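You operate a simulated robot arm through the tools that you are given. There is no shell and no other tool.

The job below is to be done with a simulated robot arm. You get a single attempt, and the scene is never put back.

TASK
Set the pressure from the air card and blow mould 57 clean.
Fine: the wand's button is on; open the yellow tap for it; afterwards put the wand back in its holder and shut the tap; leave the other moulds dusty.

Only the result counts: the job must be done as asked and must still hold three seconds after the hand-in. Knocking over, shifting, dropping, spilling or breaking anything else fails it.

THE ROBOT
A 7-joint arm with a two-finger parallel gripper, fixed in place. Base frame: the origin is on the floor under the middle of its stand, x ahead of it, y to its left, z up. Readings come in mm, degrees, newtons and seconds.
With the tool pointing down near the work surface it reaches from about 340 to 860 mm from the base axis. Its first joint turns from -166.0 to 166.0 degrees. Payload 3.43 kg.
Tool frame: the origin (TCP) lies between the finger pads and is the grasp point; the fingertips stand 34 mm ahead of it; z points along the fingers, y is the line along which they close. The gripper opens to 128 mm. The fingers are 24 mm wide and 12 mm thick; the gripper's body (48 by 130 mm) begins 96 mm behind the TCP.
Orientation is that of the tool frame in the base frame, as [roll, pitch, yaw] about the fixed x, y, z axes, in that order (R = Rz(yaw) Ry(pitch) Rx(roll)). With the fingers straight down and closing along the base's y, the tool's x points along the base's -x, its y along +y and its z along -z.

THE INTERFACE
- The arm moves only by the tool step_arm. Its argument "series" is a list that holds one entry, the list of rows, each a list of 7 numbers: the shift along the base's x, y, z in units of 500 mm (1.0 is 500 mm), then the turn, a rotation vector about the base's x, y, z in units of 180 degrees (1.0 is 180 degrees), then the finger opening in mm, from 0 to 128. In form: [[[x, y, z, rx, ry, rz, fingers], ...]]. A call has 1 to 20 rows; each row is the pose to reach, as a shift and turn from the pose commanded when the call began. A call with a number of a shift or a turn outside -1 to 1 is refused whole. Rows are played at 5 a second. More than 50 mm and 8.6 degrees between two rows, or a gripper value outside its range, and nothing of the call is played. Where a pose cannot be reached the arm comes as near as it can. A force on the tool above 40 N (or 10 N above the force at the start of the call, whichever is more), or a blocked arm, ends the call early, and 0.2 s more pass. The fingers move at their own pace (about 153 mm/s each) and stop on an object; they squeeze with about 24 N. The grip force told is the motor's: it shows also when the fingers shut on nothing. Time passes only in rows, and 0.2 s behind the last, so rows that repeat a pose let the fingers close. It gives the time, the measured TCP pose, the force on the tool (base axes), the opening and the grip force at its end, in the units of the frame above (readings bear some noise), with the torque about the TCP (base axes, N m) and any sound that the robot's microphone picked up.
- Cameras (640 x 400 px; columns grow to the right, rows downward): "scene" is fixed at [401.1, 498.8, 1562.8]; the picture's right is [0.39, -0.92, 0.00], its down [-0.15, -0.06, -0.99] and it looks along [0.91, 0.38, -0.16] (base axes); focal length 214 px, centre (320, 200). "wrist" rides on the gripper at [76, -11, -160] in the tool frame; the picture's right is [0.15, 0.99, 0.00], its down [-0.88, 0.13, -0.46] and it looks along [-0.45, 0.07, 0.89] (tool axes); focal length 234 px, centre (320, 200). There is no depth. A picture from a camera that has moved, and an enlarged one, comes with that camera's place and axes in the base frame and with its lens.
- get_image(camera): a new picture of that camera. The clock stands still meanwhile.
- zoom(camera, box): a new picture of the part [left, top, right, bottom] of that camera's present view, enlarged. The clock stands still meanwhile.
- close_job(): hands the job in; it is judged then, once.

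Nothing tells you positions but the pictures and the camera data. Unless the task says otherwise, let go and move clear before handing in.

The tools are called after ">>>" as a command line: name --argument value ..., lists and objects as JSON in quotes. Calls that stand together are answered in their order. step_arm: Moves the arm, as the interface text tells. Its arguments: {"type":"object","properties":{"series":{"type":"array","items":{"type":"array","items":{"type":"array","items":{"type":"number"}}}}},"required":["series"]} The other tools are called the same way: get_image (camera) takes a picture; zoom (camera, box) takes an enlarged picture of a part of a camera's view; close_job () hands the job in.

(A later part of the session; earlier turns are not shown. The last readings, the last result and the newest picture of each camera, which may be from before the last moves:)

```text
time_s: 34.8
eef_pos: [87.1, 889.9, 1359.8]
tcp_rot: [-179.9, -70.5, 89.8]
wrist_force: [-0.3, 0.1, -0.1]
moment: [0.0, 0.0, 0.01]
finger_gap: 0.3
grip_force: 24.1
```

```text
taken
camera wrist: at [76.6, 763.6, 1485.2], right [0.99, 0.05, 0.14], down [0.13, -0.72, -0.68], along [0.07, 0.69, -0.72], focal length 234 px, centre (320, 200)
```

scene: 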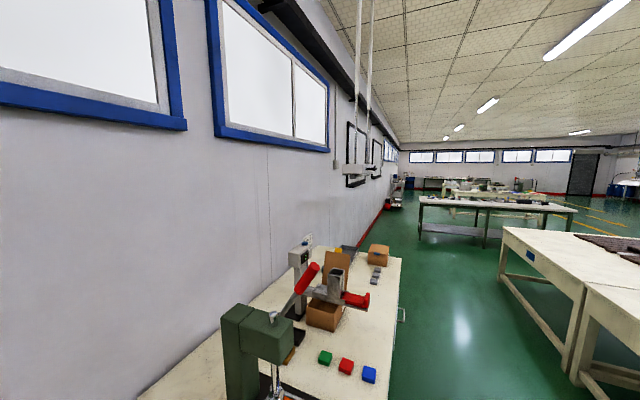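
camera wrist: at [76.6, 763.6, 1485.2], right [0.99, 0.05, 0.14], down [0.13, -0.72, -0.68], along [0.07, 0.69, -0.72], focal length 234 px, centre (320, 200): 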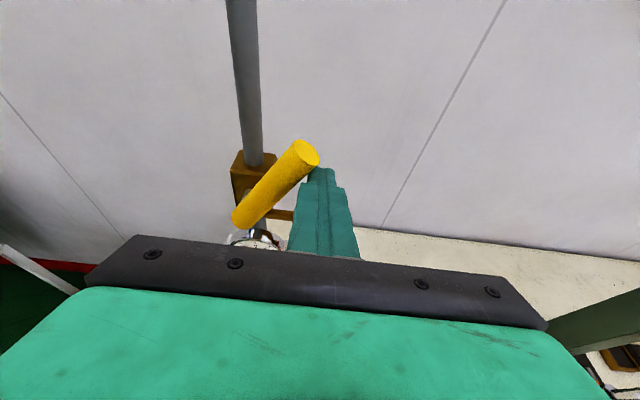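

Lever is at roughly 50–60°. I'll continue the arc to vertical.

>>> step_arm --series '[[[-0.02, 0, 0.018, 0, 0, 0, 0], [-0.038, 0, 0.032, 0, 0, 0, 0], [-0.062, 0, 0.044, 0, 0, 0, 0], [-0.086, 0, 0.05, 0, 0, 0, 0], [-0.1, 0, 0.05, 0, 0, 0, 0], [-0.106, 0, 0.05, 0, 0, 0, 0]]]'

>>> get_image --camera "wrist"

```text
time_s: 36.2
eef_pos: [42.3, 888.3, 1385.8]
tcp_rot: [-179.8, -70.4, 89.5]
wrist_force: [22.4, -6.3, 4.3]
moment: [0.05, -0.19, -0.27]
finger_gap: 0.1
grip_force: 24.0
```

```text
taken
camera wrist: at [28.1, 763.8, 1510.2], right [0.99, 0.04, 0.14], down [0.12, -0.73, -0.68], along [0.07, 0.69, -0.72], focal length 234 px, centre (320, 200)
```

wrist: 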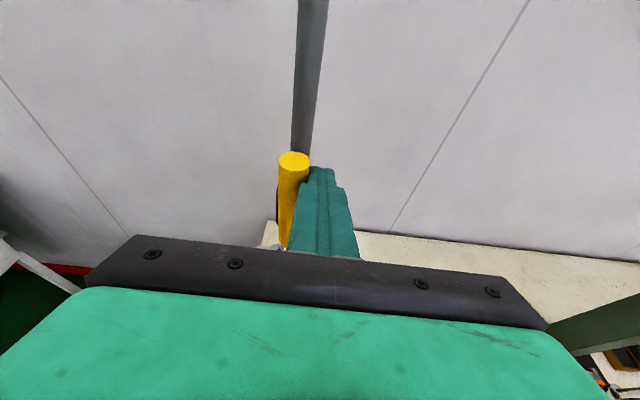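

The lever hit its stop at vertical. I'll back off to the side and retreat to look at the gauge.

>>> step_arm --series '[[[0.04, 0, 0, 0, 0, 0, 0], [0.1, 0, 0, 0, 0, 0, 0], [0.1, -0.08, 0.01, 0, 0, 0, 0], [0.1, -0.16, 0, 0, 0, 0, 0], [0.1, -0.24, -0.04, 0, 0, 0, 0], [0.1, -0.32, -0.08, 0, 0, 0, 0], [0.1, -0.4, -0.12, 0, 0, 0, 0], [0.1, -0.4, -0.16, 0, 0, 0, 0]]]'

>>> get_image --camera "wrist"

>>> zoom --camera "wrist" --box '[220, 0, 420, 160]'

```text
time_s: 38.0
eef_pos: [84.9, 687.4, 1303.3]
tcp_rot: [-179.9, -70.4, 89.8]
wrist_force: [-0.9, 0.6, -0.8]
moment: [0.02, 0.03, -0.01]
finger_gap: 0.0
grip_force: 23.9
```

```text
taken
camera wrist: at [73.3, 562.4, 1429.1], right [0.99, 0.05, 0.14], down [0.13, -0.72, -0.68], along [0.07, 0.69, -0.72], focal length 234 px, centre (320, 200)
```

wrist: 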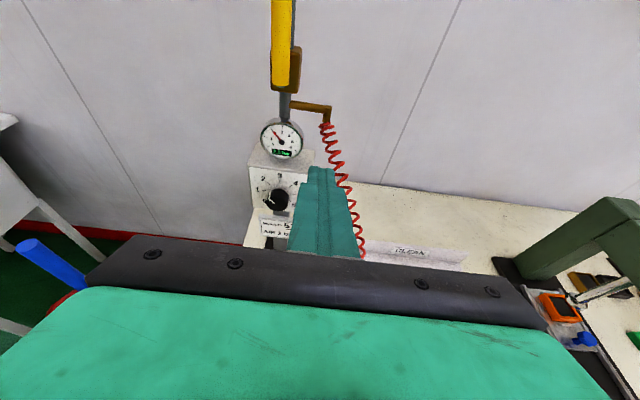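

```text
2.50 times, centred on (320, 80) of wrist
camera zoom: at [73.3, 562.4, 1429.1], right [0.99, 0.05, 0.14], down [0.13, -0.72, -0.68], along [0.07, 0.69, -0.72], focal length 585 px, centre (320, 500)
```

zoom: 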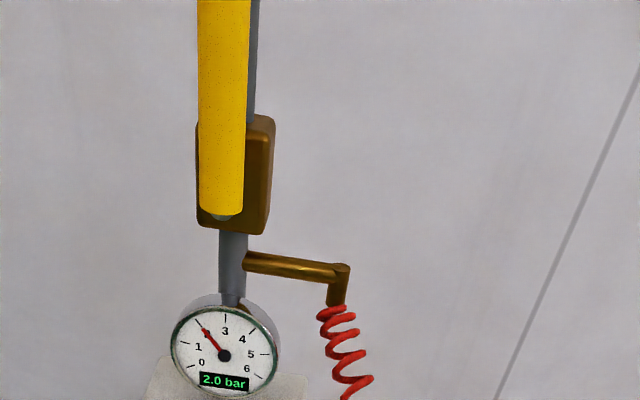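

The gauge reads exactly 2.0 bar with the lever vertical. Next I'll move to look at the wand and its holder closely.

>>> step_arm --series '[[[0.019, -0.033, -0.0785, -0.014, 0, 0, 0], [0.038, -0.067, -0.157, -0.028, 0, 0, 0], [0.057, -0.1, -0.2355, -0.043, 0, 0, 0], [0.076, -0.133, -0.314, -0.057, 0, 0, 30], [0.095, -0.166, -0.3925, -0.071, 0, 0, 60], [0.114, -0.2, -0.471, -0.085, 0, 0, 90], [0.133, -0.233, -0.5495, -0.1, 0, 0, 100], [0.152, -0.266, -0.628, -0.114, 0, 0, 100], [0.152, -0.266, -0.628, -0.114, 0, 0, 100]]]'

>>> get_image --camera "wrist"

```text
time_s: 40.0
eef_pos: [159.9, 554.7, 988.7]
tcp_rot: [-180.0, -49.9, 90.0]
wrist_force: [0.3, -0.1, -0.5]
moment: [0.02, -0.01, 0.01]
finger_gap: 100.1
grip_force: 0.0
```

```text
taken
camera wrist: at [149.4, 481.7, 1150.8], right [0.99, 0.09, 0.11], down [0.13, -0.92, -0.38], along [0.07, 0.39, -0.92], focal length 234 px, centre (320, 200)
```

wrist: 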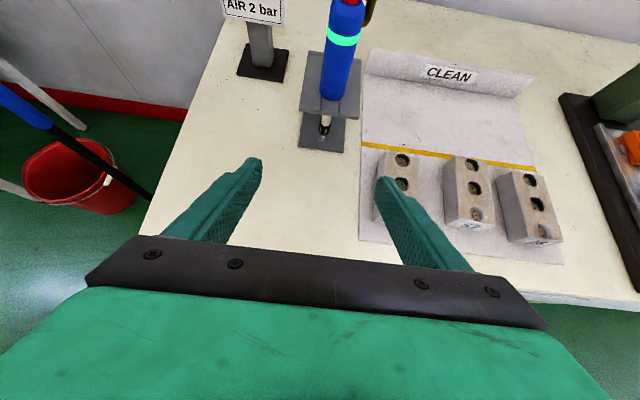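

>>> zoom --camera "wrist" --box '[270, 0, 410, 160]'

>>> zoom --camera "wrist" --box '[350, 130, 570, 270]'

```text
2.50 times, centred on (340, 80) of wrist
camera zoom: at [149.4, 481.7, 1150.8], right [0.99, 0.09, 0.11], down [0.13, -0.92, -0.38], along [0.07, 0.39, -0.92], focal length 585 px, centre (270, 500)
```

zoom: 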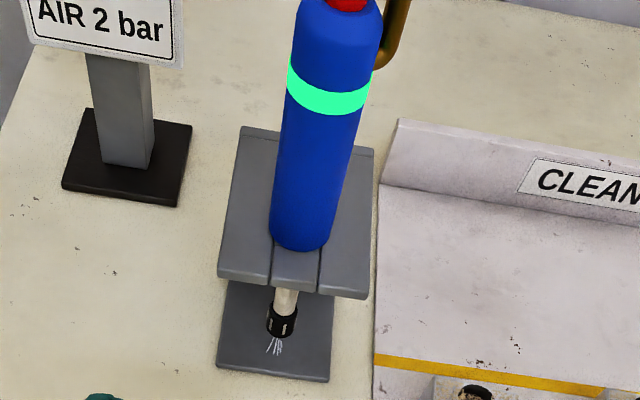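

```text
2.86 times, centred on (460, 200) of wrist
camera zoom: at [149.4, 481.7, 1150.8], right [0.99, 0.09, 0.11], down [0.13, -0.92, -0.38], along [0.07, 0.39, -0.92], focal length 669 px, centre (-80, 200)
```

zoom: 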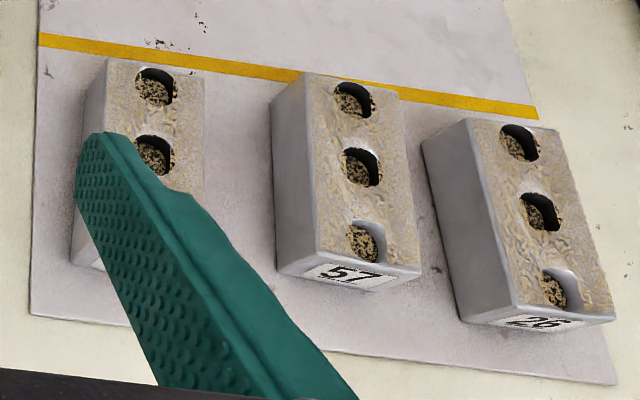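

The wand stands vertically at about (169, 767), body from z≈897 to 1010, with air now coming from its nozzle in the holder. I'll go to a pre-grasp pose and check alignment.

>>> step_arm --series '[[[0.006, 0.085, 0.018, 0, 0, 0, 80], [0.013, 0.171, 0.036, 0, 0, 0, 80], [0.019, 0.2566, 0.0546, 0, 0, 0, 80], [0.019, 0.2566, 0.0546, 0, 0, 0, 80]]]'

>>> get_image --camera "wrist"

>>> zoom --camera "wrist" --box '[220, 60, 420, 240]'

```text
time_s: 41.0
eef_pos: [170.9, 684.9, 1018.7]
tcp_rot: [-180.0, -49.8, 90.0]
wrist_force: [0.6, -0.1, 0.1]
moment: [0.0, -0.03, 0.0]
finger_gap: 79.9
grip_force: 0.0
```

```text
taken
camera wrist: at [159.5, 611.0, 1179.1], right [0.99, 0.09, 0.11], down [0.13, -0.92, -0.38], along [0.07, 0.39, -0.92], focal length 234 px, centre (320, 200)
```

wrist: 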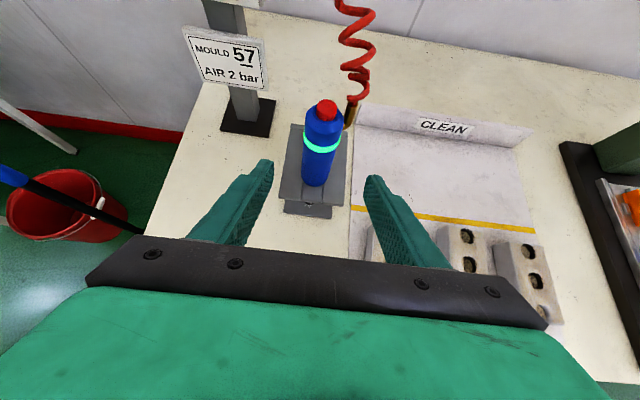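

```text
2.22 times, centred on (320, 150) of wrist
camera zoom: at [159.5, 611.0, 1179.1], right [0.99, 0.09, 0.11], down [0.13, -0.92, -0.38], along [0.07, 0.39, -0.92], focal length 520 px, centre (320, 311)
```

zoom: 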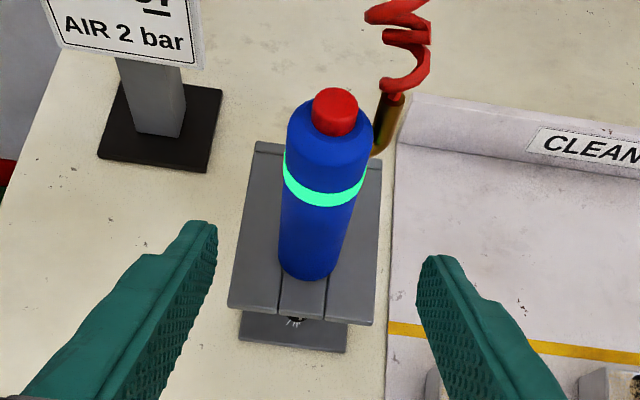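

The wand is centred between the fingers, and its hose fitting sits above the planned grasp height. I'll advance along the tool axis to straddle the wand.

>>> step_arm --series '[[[-0.001, 0.041, -0.037, 0, 0, 0, 80], [-0.002, 0.082, -0.0735, 0, 0, 0, 80], [-0.002, 0.1235, -0.11, 0, 0, 0, 80], [-0.002, 0.1645, -0.147, 0, 0, 0, 80], [-0.002, 0.1645, -0.147, 0, 0, 0, 80]]]'

>>> get_image --camera "wrist"

>>> zoom --camera "wrist" --box '[220, 60, 420, 240]'

```text
time_s: 42.2
eef_pos: [170.9, 764.9, 943.6]
tcp_rot: [179.9, -49.9, 90.0]
wrist_force: [-0.1, 0.3, -0.8]
moment: [0.03, -0.02, 0.01]
finger_gap: 79.9
grip_force: 0.0
```

```text
taken
camera wrist: at [158.3, 693.2, 1105.2], right [0.99, 0.09, 0.11], down [0.13, -0.92, -0.38], along [0.07, 0.39, -0.92], focal length 234 px, centre (320, 200)
```

wrist: 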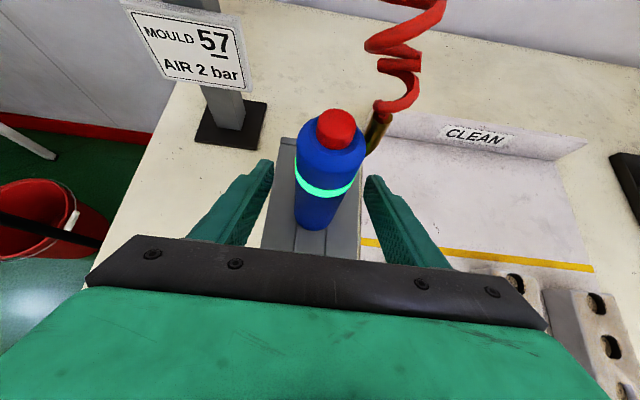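

```text
2.22 times, centred on (320, 150) of wrist
camera zoom: at [158.3, 693.2, 1105.2], right [0.99, 0.09, 0.11], down [0.13, -0.92, -0.38], along [0.07, 0.39, -0.92], focal length 520 px, centre (320, 311)
```

zoom: 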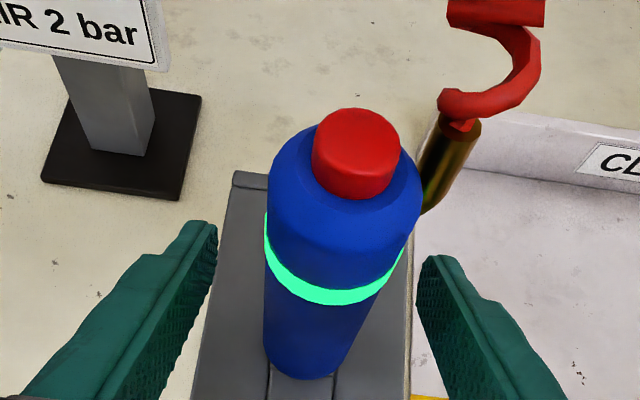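

The fingers straddle the wand below the glowing ring. I'll close on it.

>>> step_arm --series '[[[0, 0, 0, 0, 0, 0, 50], [0, 0, 0, 0, 0, 0, 25], [0, 0, 0, 0, 0, 0, 25], [0, 0, 0, 0, 0, 0, 25]]]'

>>> zoom --camera "wrist" --box '[220, 60, 420, 240]'

```text
time_s: 43.2
eef_pos: [169.7, 765.7, 945.0]
tcp_rot: [179.9, -50.0, 90.1]
wrist_force: [-1.8, -0.4, -0.1]
moment: [-0.05, 0.05, 0.0]
finger_gap: 37.1
grip_force: 24.3
```

```text
2.22 times, centred on (320, 150) of wrist
camera zoom: at [158.1, 693.1, 1105.4], right [0.99, 0.09, 0.11], down [0.13, -0.92, -0.38], along [0.07, 0.39, -0.92], focal length 520 px, centre (320, 311)
```

zoom: 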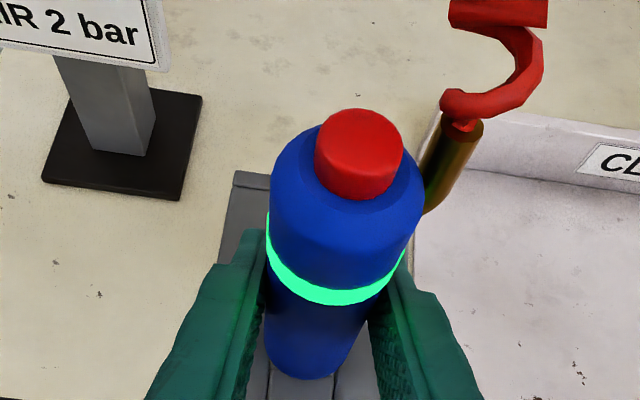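

The grip is firm at 37 mm with the ring still lit. I'll lift straight up slowly.

>>> step_arm --series '[[[0, 0, 0.03, 0, 0, 0, 25], [0, 0, 0.07, 0, 0, 0, 25], [0, 0, 0.12, 0, 0, 0, 25], [0, 0, 0.18, 0, 0, 0, 25], [0, 0, 0.24, 0, 0, 0, 25], [0, 0, 0.3, 0, 0, 0, 25], [0, 0, 0.3, 0, 0, 0, 25]]]'

>>> get_image --camera "wrist"

>>> zoom --camera "wrist" --box '[220, 60, 420, 240]'

```text
time_s: 44.8
eef_pos: [169.7, 765.8, 1094.3]
tcp_rot: [180.0, -49.9, 90.0]
wrist_force: [-0.1, 0.4, -1.9]
moment: [-0.03, 0.0, 0.01]
finger_gap: 37.2
grip_force: 24.5
```

```text
taken
camera wrist: at [157.9, 692.5, 1255.0], right [0.99, 0.09, 0.11], down [0.13, -0.92, -0.38], along [0.07, 0.39, -0.92], focal length 234 px, centre (320, 200)
```

wrist: 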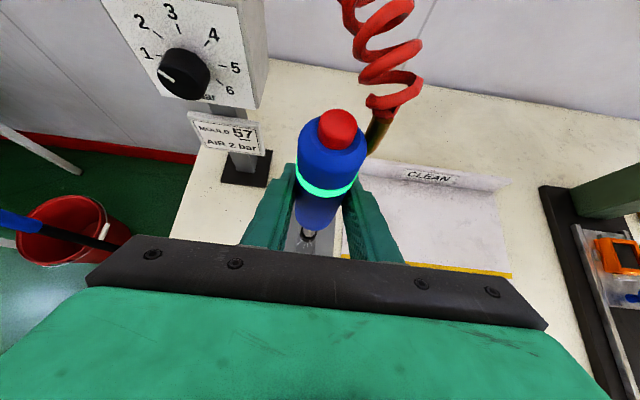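

```text
2.22 times, centred on (320, 150) of wrist
camera zoom: at [157.9, 692.5, 1255.0], right [0.99, 0.09, 0.11], down [0.13, -0.92, -0.38], along [0.07, 0.39, -0.92], focal length 520 px, centre (320, 311)
```

zoom: 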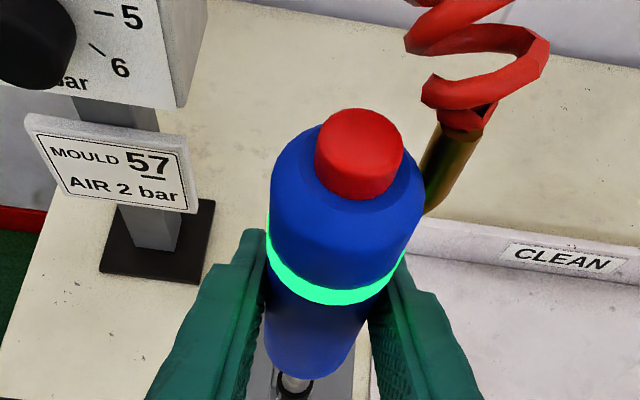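

The wand came out cleanly and stays upright in the grip. I'll raise it further and carry it over the area behind the moulds, keeping the jet high and away from mould 92.

>>> step_arm --series '[[[0, 0.02, 0.06, 0, 0, 0, 25], [0, 0.05, 0.12, 0, 0, 0, 25], [0.06, 0.05, 0.13, 0, 0, 0, 25], [0.13, 0.05, 0.13, 0, 0, 0, 25], [0.2, 0.05, 0.13, 0, 0, 0, 25], [0.27, 0.05, 0.13, 0, 0, 0, 25], [0.27, 0.05, 0.13, 0, 0, 0, 25]]]'

>>> get_image --camera "wrist"

```text
time_s: 46.4
eef_pos: [302.2, 791.2, 1158.7]
tcp_rot: [-180.0, -49.8, 90.1]
wrist_force: [0.2, 1.1, -1.7]
moment: [-0.03, -0.04, -0.02]
finger_gap: 37.2
grip_force: 23.9
```

```text
taken
camera wrist: at [290.6, 718.5, 1320.4], right [0.99, 0.1, 0.11], down [0.13, -0.92, -0.38], along [0.07, 0.39, -0.92], focal length 234 px, centre (320, 200)
```

wrist: 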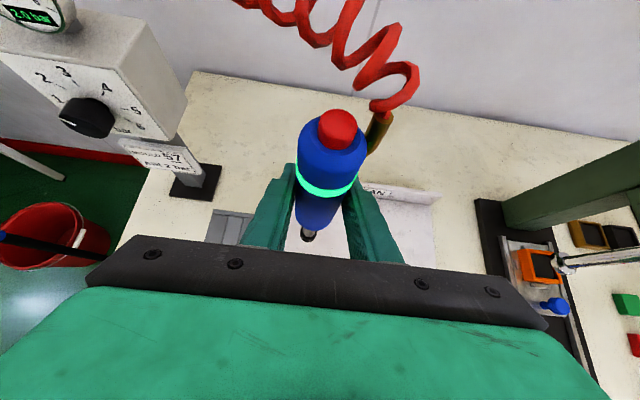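

All fine, and the gauge still shows 2.0 bar. I'll continue in +x to get behind mould 57.

>>> step_arm --series '[[[0.075, 0, 0, 0, 0, 0, 25], [0.15, 0, 0, 0, 0, 0, 25], [0.225, 0, 0, 0, 0, 0, 25], [0.297, 0, 0, 0, 0, 0, 25], [0.297, -0.03, 0, 0, 0, 0, 25], [0.297, -0.03, 0, 0, 0, 0, 25]]]'

>>> get_image --camera "wrist"

>>> zoom --camera "wrist" --box '[220, 150, 420, 270]'

```text
time_s: 47.8
eef_pos: [452.2, 774.9, 1158.6]
tcp_rot: [180.0, -49.9, 90.0]
wrist_force: [-0.6, 0.3, -2.2]
moment: [-0.01, 0.0, -0.01]
finger_gap: 37.3
grip_force: 23.9
```

```text
taken
camera wrist: at [441.2, 702.6, 1320.3], right [0.99, 0.09, 0.11], down [0.13, -0.92, -0.38], along [0.07, 0.39, -0.92], focal length 234 px, centre (320, 200)
```

wrist: 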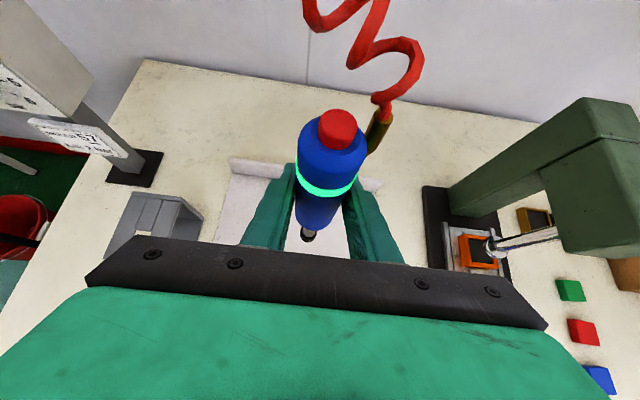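

```text
3.20 times, centred on (320, 210) of wrist
camera zoom: at [441.2, 702.6, 1320.3], right [0.99, 0.09, 0.11], down [0.13, -0.92, -0.38], along [0.07, 0.39, -0.92], focal length 749 px, centre (320, 168)
```

zoom: 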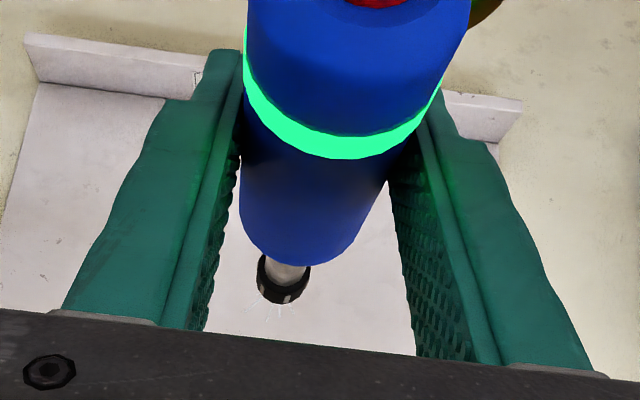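

I'm behind mould 57 with the jet over the clean area. I'll move over its rear hole and descend partway, then check the nozzle alignment.

>>> step_arm --series '[[[-0.003, -0.078, 0, 0, 0, 0, 25], [-0.003, -0.078, -0.08, 0, 0, 0, 25], [-0.003, -0.078, -0.16, 0, 0, 0, 25], [-0.003, -0.078, -0.22, 0, 0, 0, 25], [-0.003, -0.078, -0.269, 0, 0, 0, 25], [-0.003, -0.078, -0.269, 0, 0, 0, 25]]]'

>>> get_image --camera "wrist"

>>> zoom --camera "wrist" --box '[220, 150, 420, 270]'

```text
time_s: 49.2
eef_pos: [451.9, 737.5, 1024.9]
tcp_rot: [179.9, -49.9, 90.1]
wrist_force: [0.8, 0.9, -2.3]
moment: [0.02, 0.0, -0.03]
finger_gap: 37.0
grip_force: 23.3
```

```text
taken
camera wrist: at [441.0, 664.0, 1186.2], right [0.99, 0.09, 0.11], down [0.13, -0.92, -0.38], along [0.07, 0.39, -0.92], focal length 234 px, centre (320, 200)
```

wrist: 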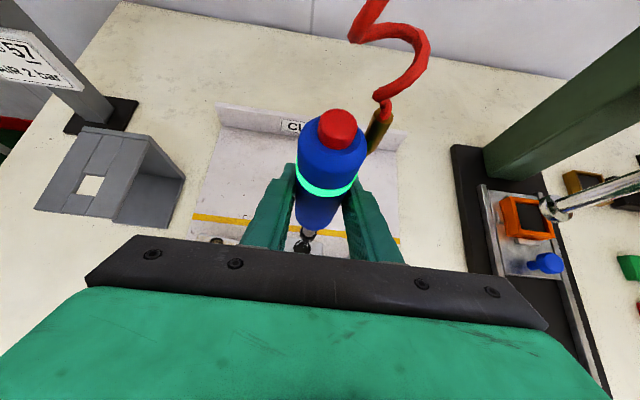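

```text
3.20 times, centred on (320, 210) of wrist
camera zoom: at [441.0, 664.0, 1186.2], right [0.99, 0.09, 0.11], down [0.13, -0.92, -0.38], along [0.07, 0.39, -0.92], focal length 749 px, centre (320, 168)
```

zoom: 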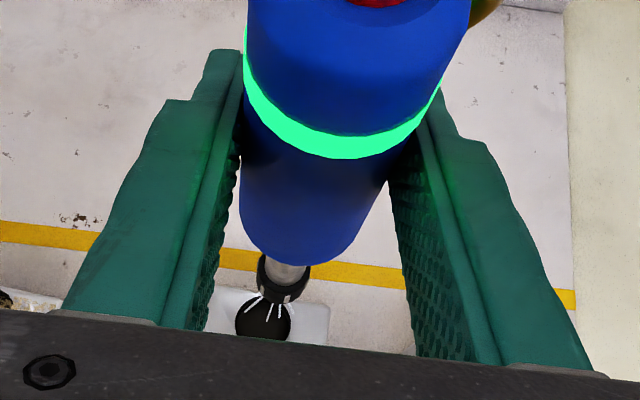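

The rear hole already shows black and clean below the jet, and the alignment is within about 4 mm. I'll lower slightly and sweep across the three holes with dwells at each.

>>> step_arm --series '[[[-0.007, 0.001, -0.033, 0, 0, 0, 25], [-0.007, 0.001, -0.066, 0, 0, 0, 25], [-0.007, 0.001, -0.066, 0, 0, 0, 25], [-0.007, 0.001, -0.066, 0, 0, 0, 25], [-0.007, 0.001, -0.066, 0, 0, 0, 25], [-0.009, -0.025, -0.066, 0, 0, 0, 25], [-0.011, -0.05, -0.066, 0, 0, 0, 25], [-0.013, -0.075, -0.066, 0, 0, 0, 25], [-0.015, -0.1, -0.066, 0, 0, 0, 25], [-0.015, -0.1, -0.066, 0, 0, 0, 25], [-0.015, -0.1, -0.066, 0, 0, 0, 25], [-0.015, -0.1, -0.066, 0, 0, 0, 25], [-0.015, -0.1, -0.066, 0, 0, 0, 25]]]'

>>> get_image --camera "wrist"

>>> zoom --camera "wrist" --box '[220, 150, 420, 270]'

```text
time_s: 52.0
eef_pos: [444.1, 687.8, 991.7]
tcp_rot: [-179.9, -49.9, 89.9]
wrist_force: [0.0, -0.5, -1.9]
moment: [0.0, 0.01, 0.01]
finger_gap: 37.3
grip_force: 24.4
```

```text
taken
camera wrist: at [432.5, 613.8, 1153.1], right [0.99, 0.09, 0.11], down [0.13, -0.92, -0.38], along [0.07, 0.39, -0.92], focal length 234 px, centre (320, 200)
```

wrist: 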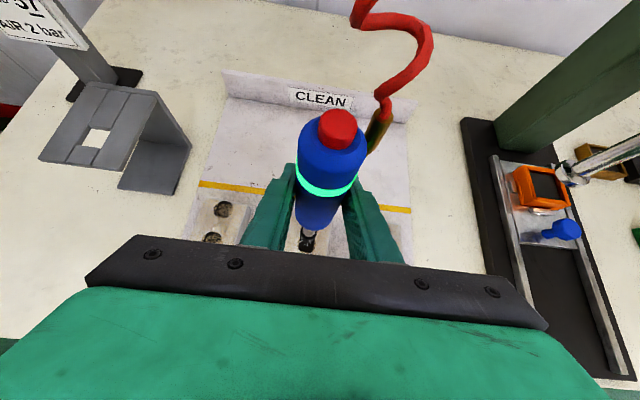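

```text
3.20 times, centred on (320, 210) of wrist
camera zoom: at [432.5, 613.8, 1153.1], right [0.99, 0.09, 0.11], down [0.13, -0.92, -0.38], along [0.07, 0.39, -0.92], focal length 749 px, centre (320, 168)
```

zoom: 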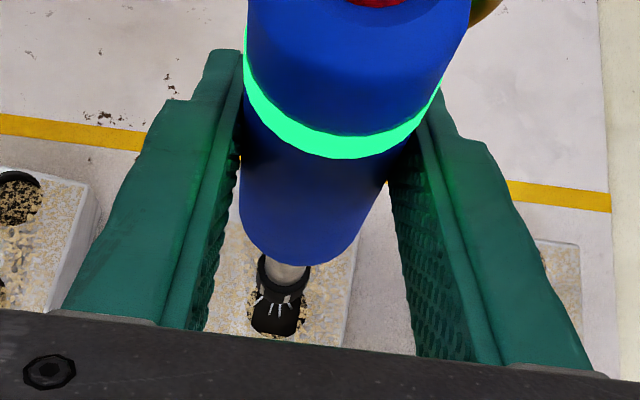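

Hole 2 is mostly black but still has some tan at the rim, so I'll dwell here longer and shift a few mm toward −y.

>>> step_arm --series '[[[0, -0.006, -0.01, 0, 0, 0, 25], [0, -0.006, -0.01, 0, 0, 0, 25], [0, -0.006, -0.01, 0, 0, 0, 25], [0, -0.006, -0.01, 0, 0, 0, 25], [0, -0.006, -0.01, 0, 0, 0, 25], [0, -0.006, -0.01, 0, 0, 0, 25]]]'

>>> zoom --camera "wrist" --box '[250, 200, 370, 270]'

```text
time_s: 53.4
eef_pos: [445.4, 683.1, 986.4]
tcp_rot: [180.0, -49.9, 89.8]
wrist_force: [0.6, -0.2, -1.6]
moment: [0.0, 0.02, -0.05]
finger_gap: 36.9
grip_force: 24.0
```

```text
5.33 times, centred on (310, 235) of wrist
camera zoom: at [433.8, 610.4, 1147.8], right [0.99, 0.09, 0.11], down [0.13, -0.92, -0.38], along [0.07, 0.39, -0.92], focal length 1249 px, centre (373, 13)
```

zoom: 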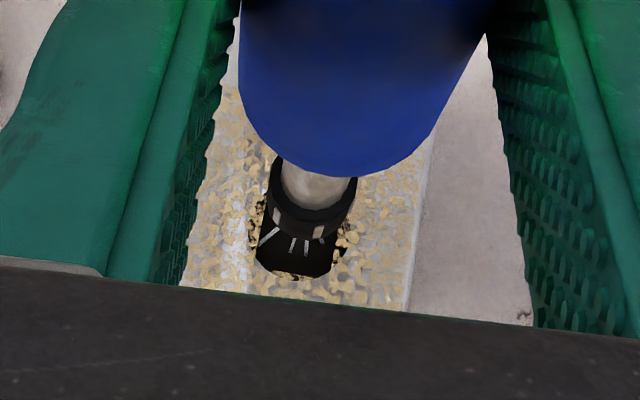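

Tan dust remains around hole 2 at this close range, while hole 1 cleaned fully from about 65 mm above. I'll raise the nozzle to that height here and dwell.

>>> step_arm --series '[[[0, 0, 0.04, 0, 0, 0, 25], [0, 0, 0.078, 0, 0, 0, 25], [0, 0, 0.078, 0, 0, 0, 25], [0, 0, 0.078, 0, 0, 0, 25], [0, 0, 0.078, 0, 0, 0, 25]]]'

>>> zoom --camera "wrist" --box '[220, 150, 420, 270]'

>>> zoom --camera "wrist" --box '[250, 200, 370, 270]'

```text
time_s: 54.6
eef_pos: [445.5, 684.1, 1025.0]
tcp_rot: [180.0, -50.0, 89.8]
wrist_force: [-0.1, 0.7, -1.2]
moment: [-0.01, 0.01, -0.01]
finger_gap: 37.0
grip_force: 24.3
```

```text
3.20 times, centred on (320, 210) of wrist
camera zoom: at [433.8, 610.5, 1186.7], right [0.99, 0.09, 0.11], down [0.13, -0.92, -0.38], along [0.07, 0.39, -0.92], focal length 749 px, centre (320, 168)
```

zoom: 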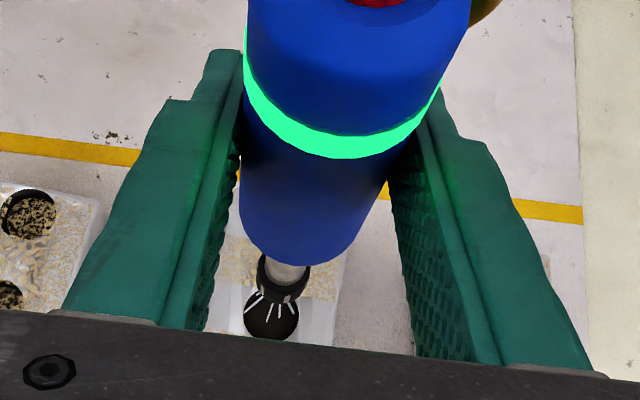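

```text
5.33 times, centred on (310, 235) of wrist
camera zoom: at [433.8, 610.5, 1186.7], right [0.99, 0.09, 0.11], down [0.13, -0.92, -0.38], along [0.07, 0.39, -0.92], focal length 1249 px, centre (373, 13)
```

zoom: 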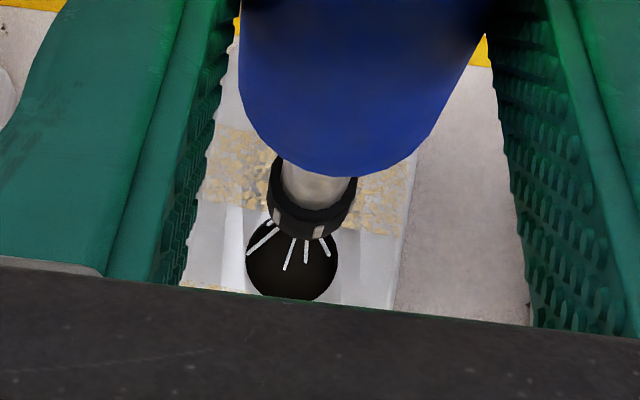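

At this height hole 2 is fully clean, with a tan band left between holes 1 and 2. I'll sweep slowly along the mould at this height: back to hole 1, then forward to hole 3.

>>> step_arm --series '[[[0.001, 0.02, 0, 0, 0, 0, 25], [0.002, 0.04, 0, 0, 0, 0, 25], [0.003, 0.05, 0, 0, 0, 0, 25], [0.003, 0.05, 0, 0, 0, 0, 25], [0.003, 0.05, 0, 0, 0, 0, 25], [0.004, 0.07, 0, 0, 0, 0, 25], [0.005, 0.09, 0, 0, 0, 0, 25], [0.006, 0.108, 0, 0, 0, 0, 25], [0.006, 0.108, 0, 0, 0, 0, 25], [0.006, 0.108, 0, 0, 0, 0, 25], [0.005, 0.08, 0, 0, 0, 0, 25], [0.003, 0.05, 0, 0, 0, 0, 25], [0.003, 0.05, 0, 0, 0, 0, 25], [0.001, 0.025, 0, 0, 0, 0, 25], [0, 0, 0, 0, 0, 0, 25]]]'

>>> zoom --camera "wrist" --box '[220, 150, 420, 270]'

```text
time_s: 57.8
eef_pos: [444.1, 684.4, 1024.9]
tcp_rot: [-180.0, -49.9, 90.0]
wrist_force: [0.0, -0.6, -1.7]
moment: [-0.01, -0.01, -0.02]
finger_gap: 37.1
grip_force: 24.6
```

```text
3.20 times, centred on (320, 210) of wrist
camera zoom: at [432.3, 611.4, 1187.0], right [0.99, 0.09, 0.11], down [0.13, -0.92, -0.38], along [0.07, 0.39, -0.92], focal length 749 px, centre (320, 168)
```

zoom: 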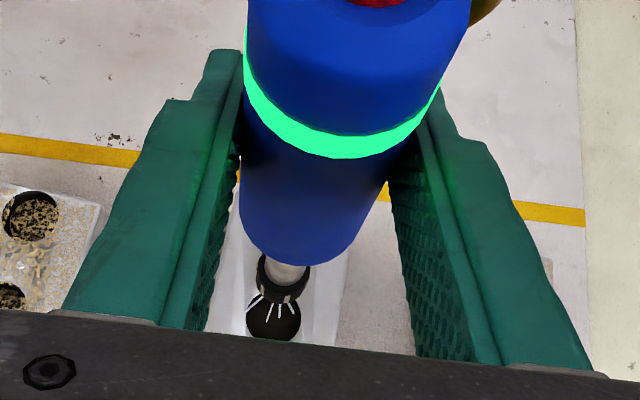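

The band is gone and holes 1–2 are clean. Now I'll sweep forward over hole 3.

>>> step_arm --series '[[[-0.002, -0.025, 0, 0, 0, 0, 25], [-0.004, -0.045, 0, 0, 0, 0, 25], [-0.004, -0.045, 0, 0, 0, 0, 25], [-0.004, -0.045, 0, 0, 0, 0, 25], [-0.006, -0.07, 0, 0, 0, 0, 25], [-0.008, -0.09, 0, 0, 0, 0, 25], [-0.008, -0.09, 0, 0, 0, 0, 25], [-0.008, -0.09, 0, 0, 0, 0, 25], [-0.008, -0.09, 0, 0, 0, 0, 25], [-0.009, -0.11, 0, 0, 0, 0, 25], [-0.01, -0.125, 0, 0, 0, 0, 25], [-0.01, -0.125, 0, 0, 0, 0, 25]]]'

>>> get_image --camera "wrist"

>>> zoom --camera "wrist" --box '[220, 150, 420, 270]'

```text
time_s: 60.4
eef_pos: [440.2, 621.0, 1025.6]
tcp_rot: [-180.0, -49.9, 90.0]
wrist_force: [0.4, 0.1, -1.8]
moment: [0.01, -0.02, 0.0]
finger_gap: 37.3
grip_force: 23.9
```

```text
taken
camera wrist: at [428.6, 547.9, 1186.3], right [0.99, 0.09, 0.11], down [0.13, -0.92, -0.38], along [0.07, 0.39, -0.92], focal length 234 px, centre (320, 200)
```

wrist: 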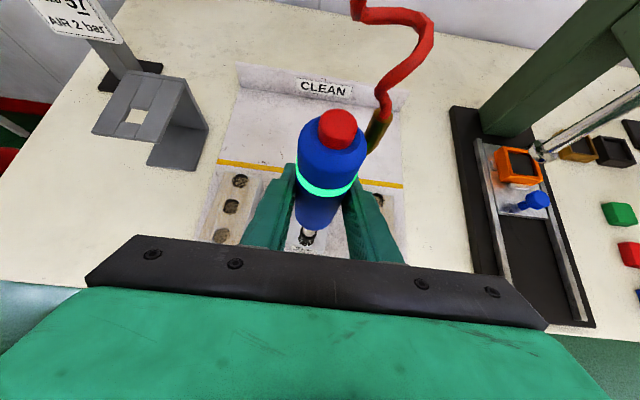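

```text
3.20 times, centred on (320, 210) of wrist
camera zoom: at [428.6, 547.9, 1186.3], right [0.99, 0.09, 0.11], down [0.13, -0.92, -0.38], along [0.07, 0.39, -0.92], focal length 749 px, centre (320, 168)
```

zoom: 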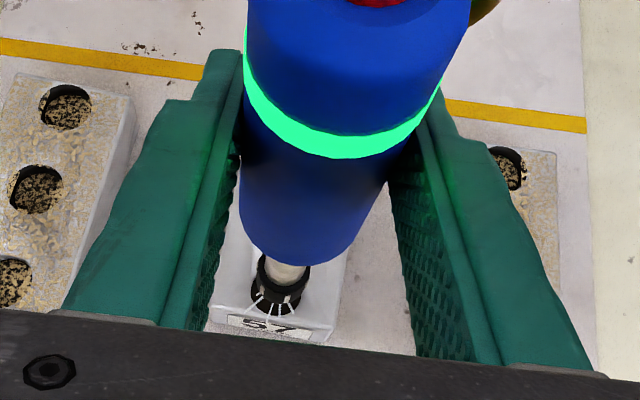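

The front hole and face label area look clean, and 92 and 26 are still dusty. I'll make one more slow pass back over all three holes to be thorough.

>>> step_arm --series '[[[0.002, 0.02, 0, 0, 0, 0, 25], [0.003, 0.035, 0, 0, 0, 0, 25], [0.003, 0.035, 0, 0, 0, 0, 25], [0.003, 0.035, 0, 0, 0, 0, 25], [0.005, 0.06, 0, 0, 0, 0, 25], [0.007, 0.08, 0, 0, 0, 0, 25], [0.009, 0.1, 0, 0, 0, 0, 25], [0.011, 0.125, 0, 0, 0, 0, 25], [0.011, 0.125, 0, 0, 0, 0, 25], [0.013, 0.15, 0, 0, 0, 0, 25], [0.015, 0.17, 0, 0, 0, 0, 25], [0.017, 0.19, 0, 0, 0, 0, 25], [0.019, 0.21, 0, 0, 0, 0, 25], [0.021, 0.23, 0, 0, 0, 0, 25], [0.021, 0.23, 0, 0, 0, 0, 25]]]'

>>> zoom --camera "wrist" --box '[220, 150, 420, 270]'

```text
time_s: 63.6
eef_pos: [450.7, 737.3, 1026.3]
tcp_rot: [-179.9, -49.9, 89.9]
wrist_force: [-0.7, 0.2, -3.0]
moment: [-0.04, -0.01, -0.01]
finger_gap: 37.0
grip_force: 24.1
```

```text
3.20 times, centred on (320, 210) of wrist
camera zoom: at [438.0, 663.9, 1187.1], right [0.99, 0.09, 0.11], down [0.13, -0.92, -0.38], along [0.07, 0.39, -0.92], focal length 749 px, centre (320, 168)
```

zoom: 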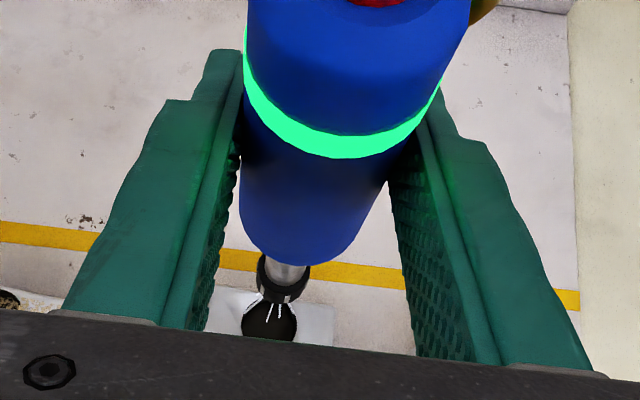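

Mould 57's rear shows clean. I'll now raise the wand and retrace the same path back to above the holder.

>>> step_arm --series '[[[0, 0, 0.06, 0, 0, 0, 25], [0, 0, 0.13, 0, 0, 0, 25], [0, 0.01, 0.2, 0, 0, 0, 25], [0, 0.04, 0.25, 0, 0, 0, 25], [0, 0.08, 0.267, 0, 0, 0, 25], [0, 0.109, 0.267, 0, 0, 0, 25], [-0.07, 0.109, 0.267, 0, 0, 0, 25], [-0.14, 0.109, 0.267, 0, 0, 0, 25], [-0.21, 0.109, 0.267, 0, 0, 0, 25], [-0.28, 0.109, 0.267, 0, 0, 0, 25], [-0.35, 0.109, 0.267, 0, 0, 0, 25], [-0.42, 0.109, 0.267, 0, 0, 0, 25], [-0.49, 0.109, 0.267, 0, 0, 0, 25], [-0.56, 0.109, 0.267, 0, 0, 0, 25], [-0.56, 0.08, 0.2, 0, 0, 0, 25], [-0.56, 0.059, 0.137, 0, 0, 0, 25], [-0.56, 0.059, 0.137, 0, 0, 0, 25]]]'

>>> get_image --camera "wrist"

>>> zoom --camera "wrist" --box '[220, 150, 420, 270]'

```text
time_s: 67.2
eef_pos: [170.0, 765.7, 1091.6]
tcp_rot: [-179.9, -49.9, 89.9]
wrist_force: [-0.2, 0.0, -1.8]
moment: [0.02, -0.01, 0.03]
finger_gap: 37.1
grip_force: 23.7
```

```text
taken
camera wrist: at [158.5, 692.9, 1254.4], right [0.99, 0.09, 0.11], down [0.13, -0.92, -0.38], along [0.07, 0.39, -0.92], focal length 234 px, centre (320, 200)
```

wrist: 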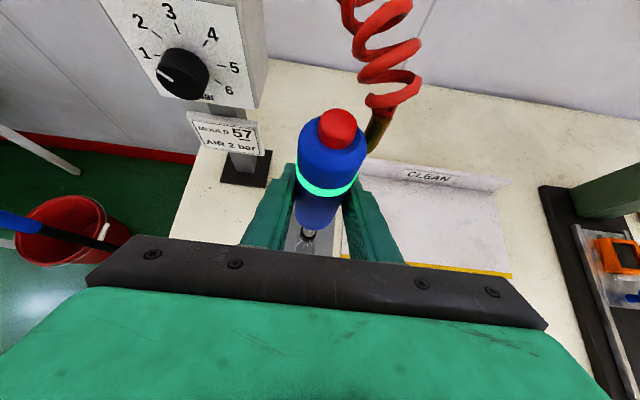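

```text
3.20 times, centred on (320, 210) of wrist
camera zoom: at [158.5, 692.9, 1254.4], right [0.99, 0.09, 0.11], down [0.13, -0.92, -0.38], along [0.07, 0.39, -0.92], focal length 749 px, centre (320, 168)
```

zoom: 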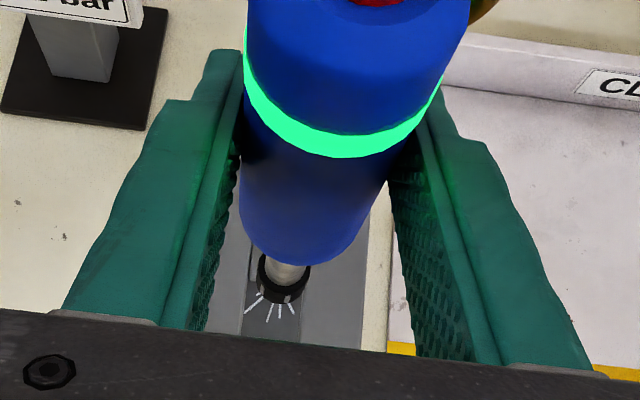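

The wand is back above the holder in the same pose it was lifted from. I'll lower it in stages, watching the force.

>>> step_arm --series '[[[0, 0, -0.03, 0, 0, 0, 25], [0, 0, -0.06, 0, 0, 0, 25], [0, 0, -0.08, 0, 0, 0, 25], [0, 0, -0.1, 0, 0, 0, 25], [0, 0, -0.1, 0, 0, 0, 25]]]'

>>> zoom --camera "wrist" --box '[220, 150, 420, 270]'

```text
time_s: 68.4
eef_pos: [170.5, 764.9, 1044.8]
tcp_rot: [180.0, -49.9, 89.9]
wrist_force: [0.4, -0.4, -1.5]
moment: [0.01, 0.0, 0.05]
finger_gap: 37.2
grip_force: 24.2
```

```text
3.20 times, centred on (320, 210) of wrist
camera zoom: at [158.6, 692.4, 1205.6], right [0.99, 0.09, 0.11], down [0.13, -0.92, -0.38], along [0.07, 0.39, -0.92], focal length 749 px, centre (320, 168)
```

zoom: 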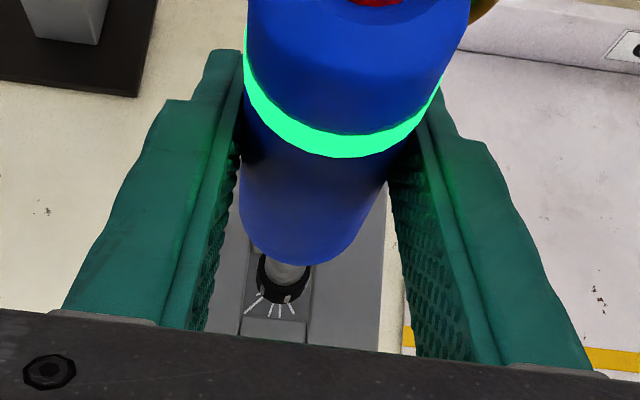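

I'll zoom in tightly on the nozzle and the square hole to check clearance.

>>> zoom --camera "wrist" --box '[270, 215, 350, 260]'

```text
8.00 times, centred on (310, 238) of wrist
camera zoom: at [158.6, 692.4, 1205.6], right [0.99, 0.09, 0.11], down [0.13, -0.92, -0.38], along [0.07, 0.39, -0.92], focal length 1873 px, centre (400, -100)
```

zoom: 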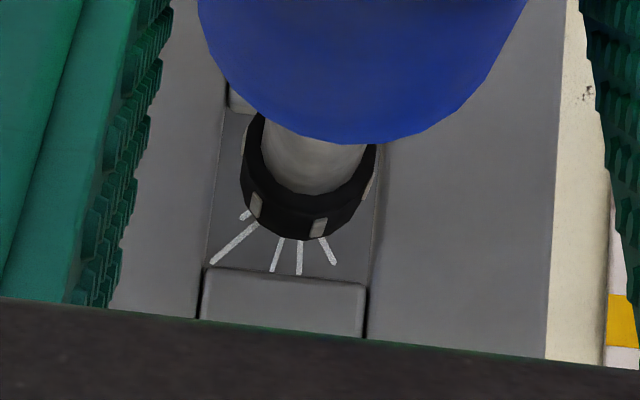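

The nozzle is inside the square hole's outline with clearance all round. I'll continue lowering gently.

>>> step_arm --series '[[[0, 0.001, -0.015, 0, 0, 0, 25], [0, 0.001, -0.03, 0, 0, 0, 25], [0, 0.001, -0.045, 0, 0, 0, 25], [0, 0.001, -0.06, 0, 0, 0, 25], [0, 0.001, -0.06, 0, 0, 0, 25]]]'

>>> zoom --camera "wrist" --box '[270, 205, 370, 260]'

```text
time_s: 69.6
eef_pos: [170.4, 765.8, 1013.9]
tcp_rot: [179.9, -49.9, 90.0]
wrist_force: [1.2, 0.2, -1.9]
moment: [-0.03, -0.01, 0.0]
finger_gap: 37.1
grip_force: 24.0
```

```text
6.40 times, centred on (320, 232) of wrist
camera zoom: at [158.0, 693.5, 1175.1], right [0.99, 0.09, 0.11], down [0.13, -0.92, -0.38], along [0.07, 0.39, -0.92], focal length 1499 px, centre (320, -8)
```

zoom: 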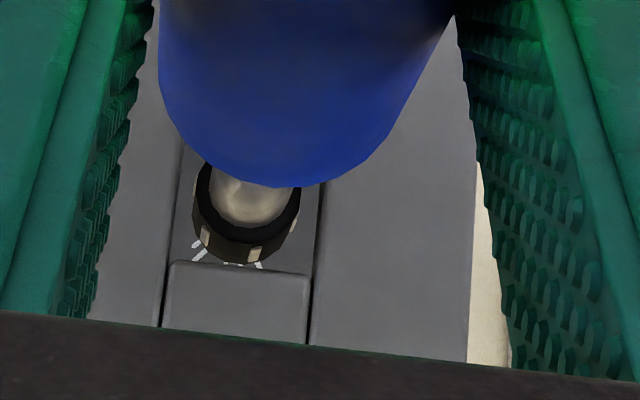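

The nozzle is inside the hole with no contact force. I'll lower the rest of the way.

>>> step_arm --series '[[[0, 0, -0.025, 0, 0, 0, 25], [0, 0, -0.05, 0, 0, 0, 25], [0, 0, -0.075, 0, 0, 0, 25], [0, 0, -0.1, 0, 0, 0, 25], [0, 0, -0.12, 0, 0, 0, 25], [0, 0, -0.132, 0, 0, 0, 25], [0, 0, -0.139, 0, 0, 0, 25], [0, 0, -0.139, 0, 0, 0, 25]]]'

>>> zoom --camera "wrist" --box '[220, 60, 420, 240]'

```text
time_s: 71.4
eef_pos: [170.2, 764.3, 943.4]
tcp_rot: [-179.9, -50.0, 90.0]
wrist_force: [0.8, -1.5, 3.8]
moment: [-0.04, -0.07, -0.05]
finger_gap: 36.9
grip_force: 24.0
```

```text
2.22 times, centred on (320, 150) of wrist
camera zoom: at [158.2, 692.8, 1105.8], right [0.99, 0.09, 0.11], down [0.13, -0.92, -0.38], along [0.07, 0.39, -0.92], focal length 520 px, centre (320, 311)
```

zoom: 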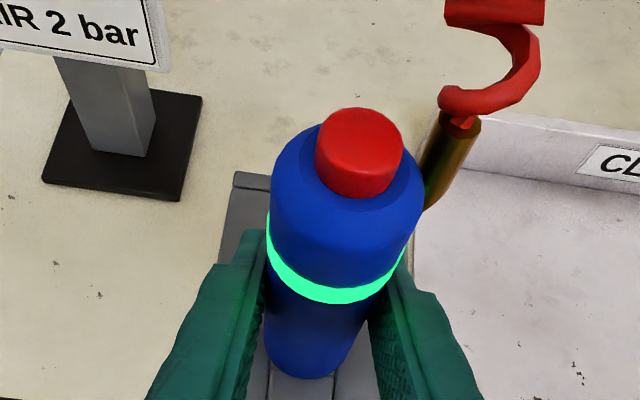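

The force shows the wand is seated and the view matches the original. I'll open the fingers and back straight out along the tool axis.

>>> step_arm --series '[[[0, 0, 0, 0, 0, 0, 50], [0, 0, 0, 0, 0, 0, 80], [0, 0, 0, 0, 0, 0, 80], [0, -0.0305, 0.026, 0, 0, 0, 80], [0, -0.07, 0.059, 0, 0, 0, 80], [0, -0.115, 0.097, 0, 0, 0, 80], [0, -0.16, 0.135, 0, 0, 0, 80], [0, -0.21, 0.177, 0, 0, 0, 80], [0, -0.21, 0.177, 0, 0, 0, 80]]]'

>>> get_image --camera "wrist"

>>> zoom --camera "wrist" --box '[220, 60, 420, 240]'

```text
time_s: 73.4
eef_pos: [170.5, 661.9, 1033.8]
tcp_rot: [180.0, -49.9, 90.0]
wrist_force: [-0.5, 0.4, -0.2]
moment: [-0.01, -0.03, 0.0]
finger_gap: 79.8
grip_force: 0.1
```

```text
taken
camera wrist: at [158.7, 587.7, 1194.9], right [0.99, 0.09, 0.11], down [0.13, -0.92, -0.38], along [0.07, 0.39, -0.92], focal length 234 px, centre (320, 200)
```

wrist: 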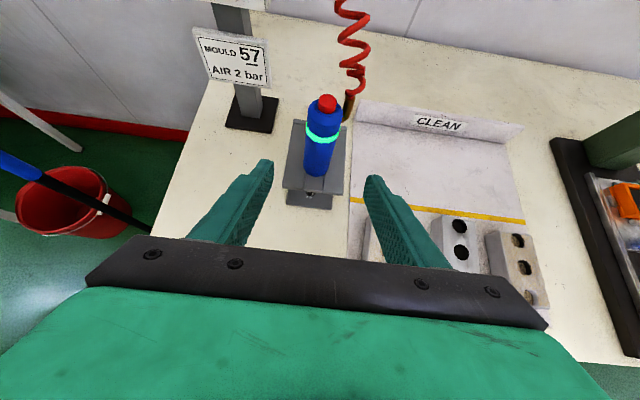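

```text
2.22 times, centred on (320, 150) of wrist
camera zoom: at [158.7, 587.7, 1194.9], right [0.99, 0.09, 0.11], down [0.13, -0.92, -0.38], along [0.07, 0.39, -0.92], focal length 520 px, centre (320, 311)
```

zoom: 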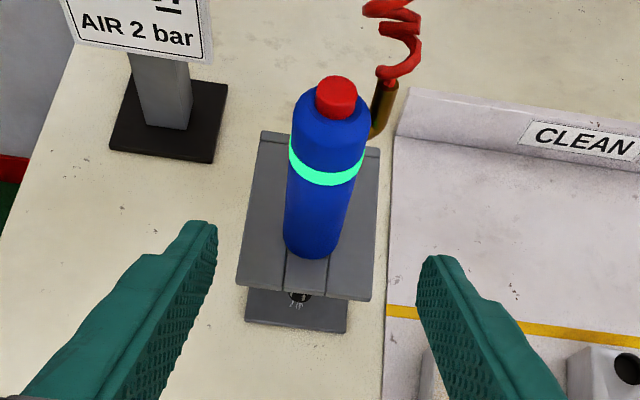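

The wand is upright in its holder. Before shutting the tap I'll move to view all three moulds and confirm 57 is clean.

>>> step_arm --series '[[[0.05, -0.06, 0.01, 0, 0, 0, 80], [0.11, -0.12, 0.02, 0, 0, 0, 80], [0.18, -0.17, 0.03, 0, 0, 0, 80], [0.25, -0.22, 0.04, 0, 0, 0, 80], [0.32, -0.26, 0.05, 0, 0, 0, 80], [0.38, -0.3, 0.06, 0, 0, 0, 80], [0.38, -0.3, 0.06, 0, 0, 0, 80]]]'

>>> get_image --camera "wrist"

>>> zoom --camera "wrist" --box '[240, 80, 440, 200]'

```text
time_s: 75.0
eef_pos: [360.9, 511.6, 1064.2]
tcp_rot: [-180.0, -50.0, 89.9]
wrist_force: [-0.4, -0.4, 0.7]
moment: [0.02, 0.02, -0.03]
finger_gap: 80.0
grip_force: 0.1
```

```text
taken
camera wrist: at [348.8, 437.4, 1224.3], right [0.99, 0.09, 0.11], down [0.13, -0.92, -0.38], along [0.07, 0.39, -0.92], focal length 234 px, centre (320, 200)
```

wrist: 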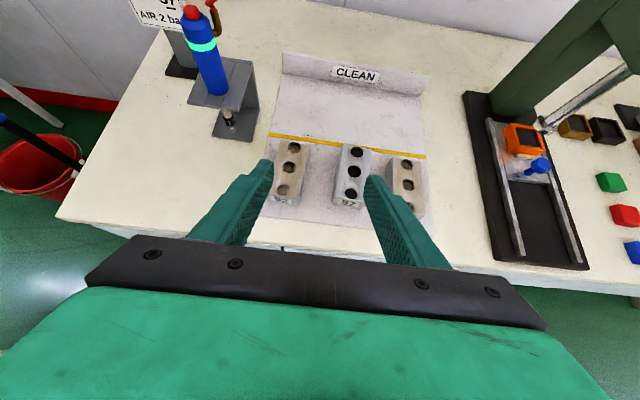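

```text
3.20 times, centred on (340, 140) of wrist
camera zoom: at [348.8, 437.4, 1224.3], right [0.99, 0.09, 0.11], down [0.13, -0.92, -0.38], along [0.07, 0.39, -0.92], focal length 749 px, centre (256, 392)
```

zoom: 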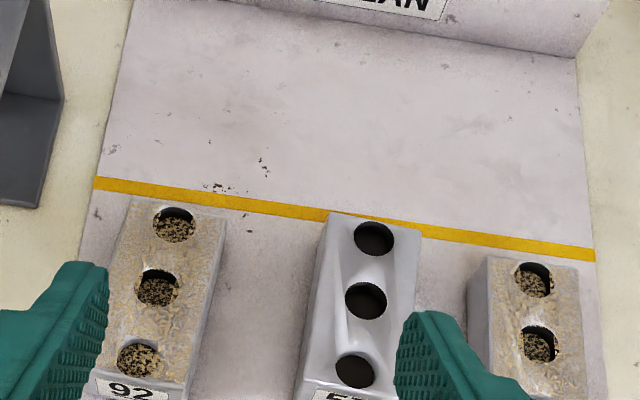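

Mould 57 is fully clean, and 92 and 26 are still dusty. Now I'll shut the tap, starting by moving back up in front of it with the fingers closed.

>>> step_arm --series '[[[-0.05, 0.032, 0.048, 0, 0, 0, 60], [-0.105, 0.064, 0.096, 0, 0, 0, 30], [-0.16, 0.099, 0.144, 0, 0, 0, 0], [-0.215, 0.134, 0.192, 0, 0, 0, 0], [-0.27, 0.169, 0.24, 0, 0, 0, 0], [-0.325, 0.204, 0.288, 0, 0, 0, 0], [-0.38, 0.239, 0.336, 0, 0, 0, 0], [-0.435, 0.274, 0.384, 0, 0, 0, 0], [-0.49, 0.309, 0.432, 0, 0, 0, 0], [-0.552, 0.345, 0.478, 0, 0, 0, 0], [-0.552, 0.345, 0.478, 0.038, 0, 0, 0], [-0.552, 0.345, 0.478, 0.076, 0, 0, 0], [-0.552, 0.345, 0.478, 0.113, 0, 0, 0], [-0.552, 0.345, 0.478, 0.113, 0, 0, 0]]]'

>>> get_image --camera "wrist"

```text
time_s: 78.0
eef_pos: [83.9, 684.7, 1301.4]
tcp_rot: [-179.8, -70.3, 89.8]
wrist_force: [0.3, 0.8, -0.6]
moment: [0.0, 0.0, -0.01]
finger_gap: 0.3
grip_force: 24.1
```

```text
taken
camera wrist: at [72.4, 559.9, 1427.3], right [0.99, 0.05, 0.14], down [0.13, -0.73, -0.68], along [0.07, 0.69, -0.72], focal length 234 px, centre (320, 200)
```

wrist: 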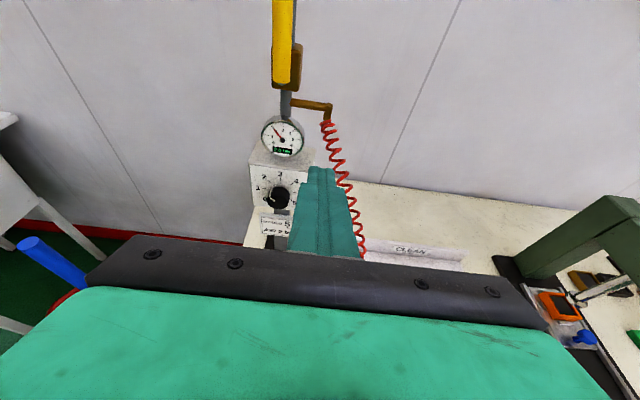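

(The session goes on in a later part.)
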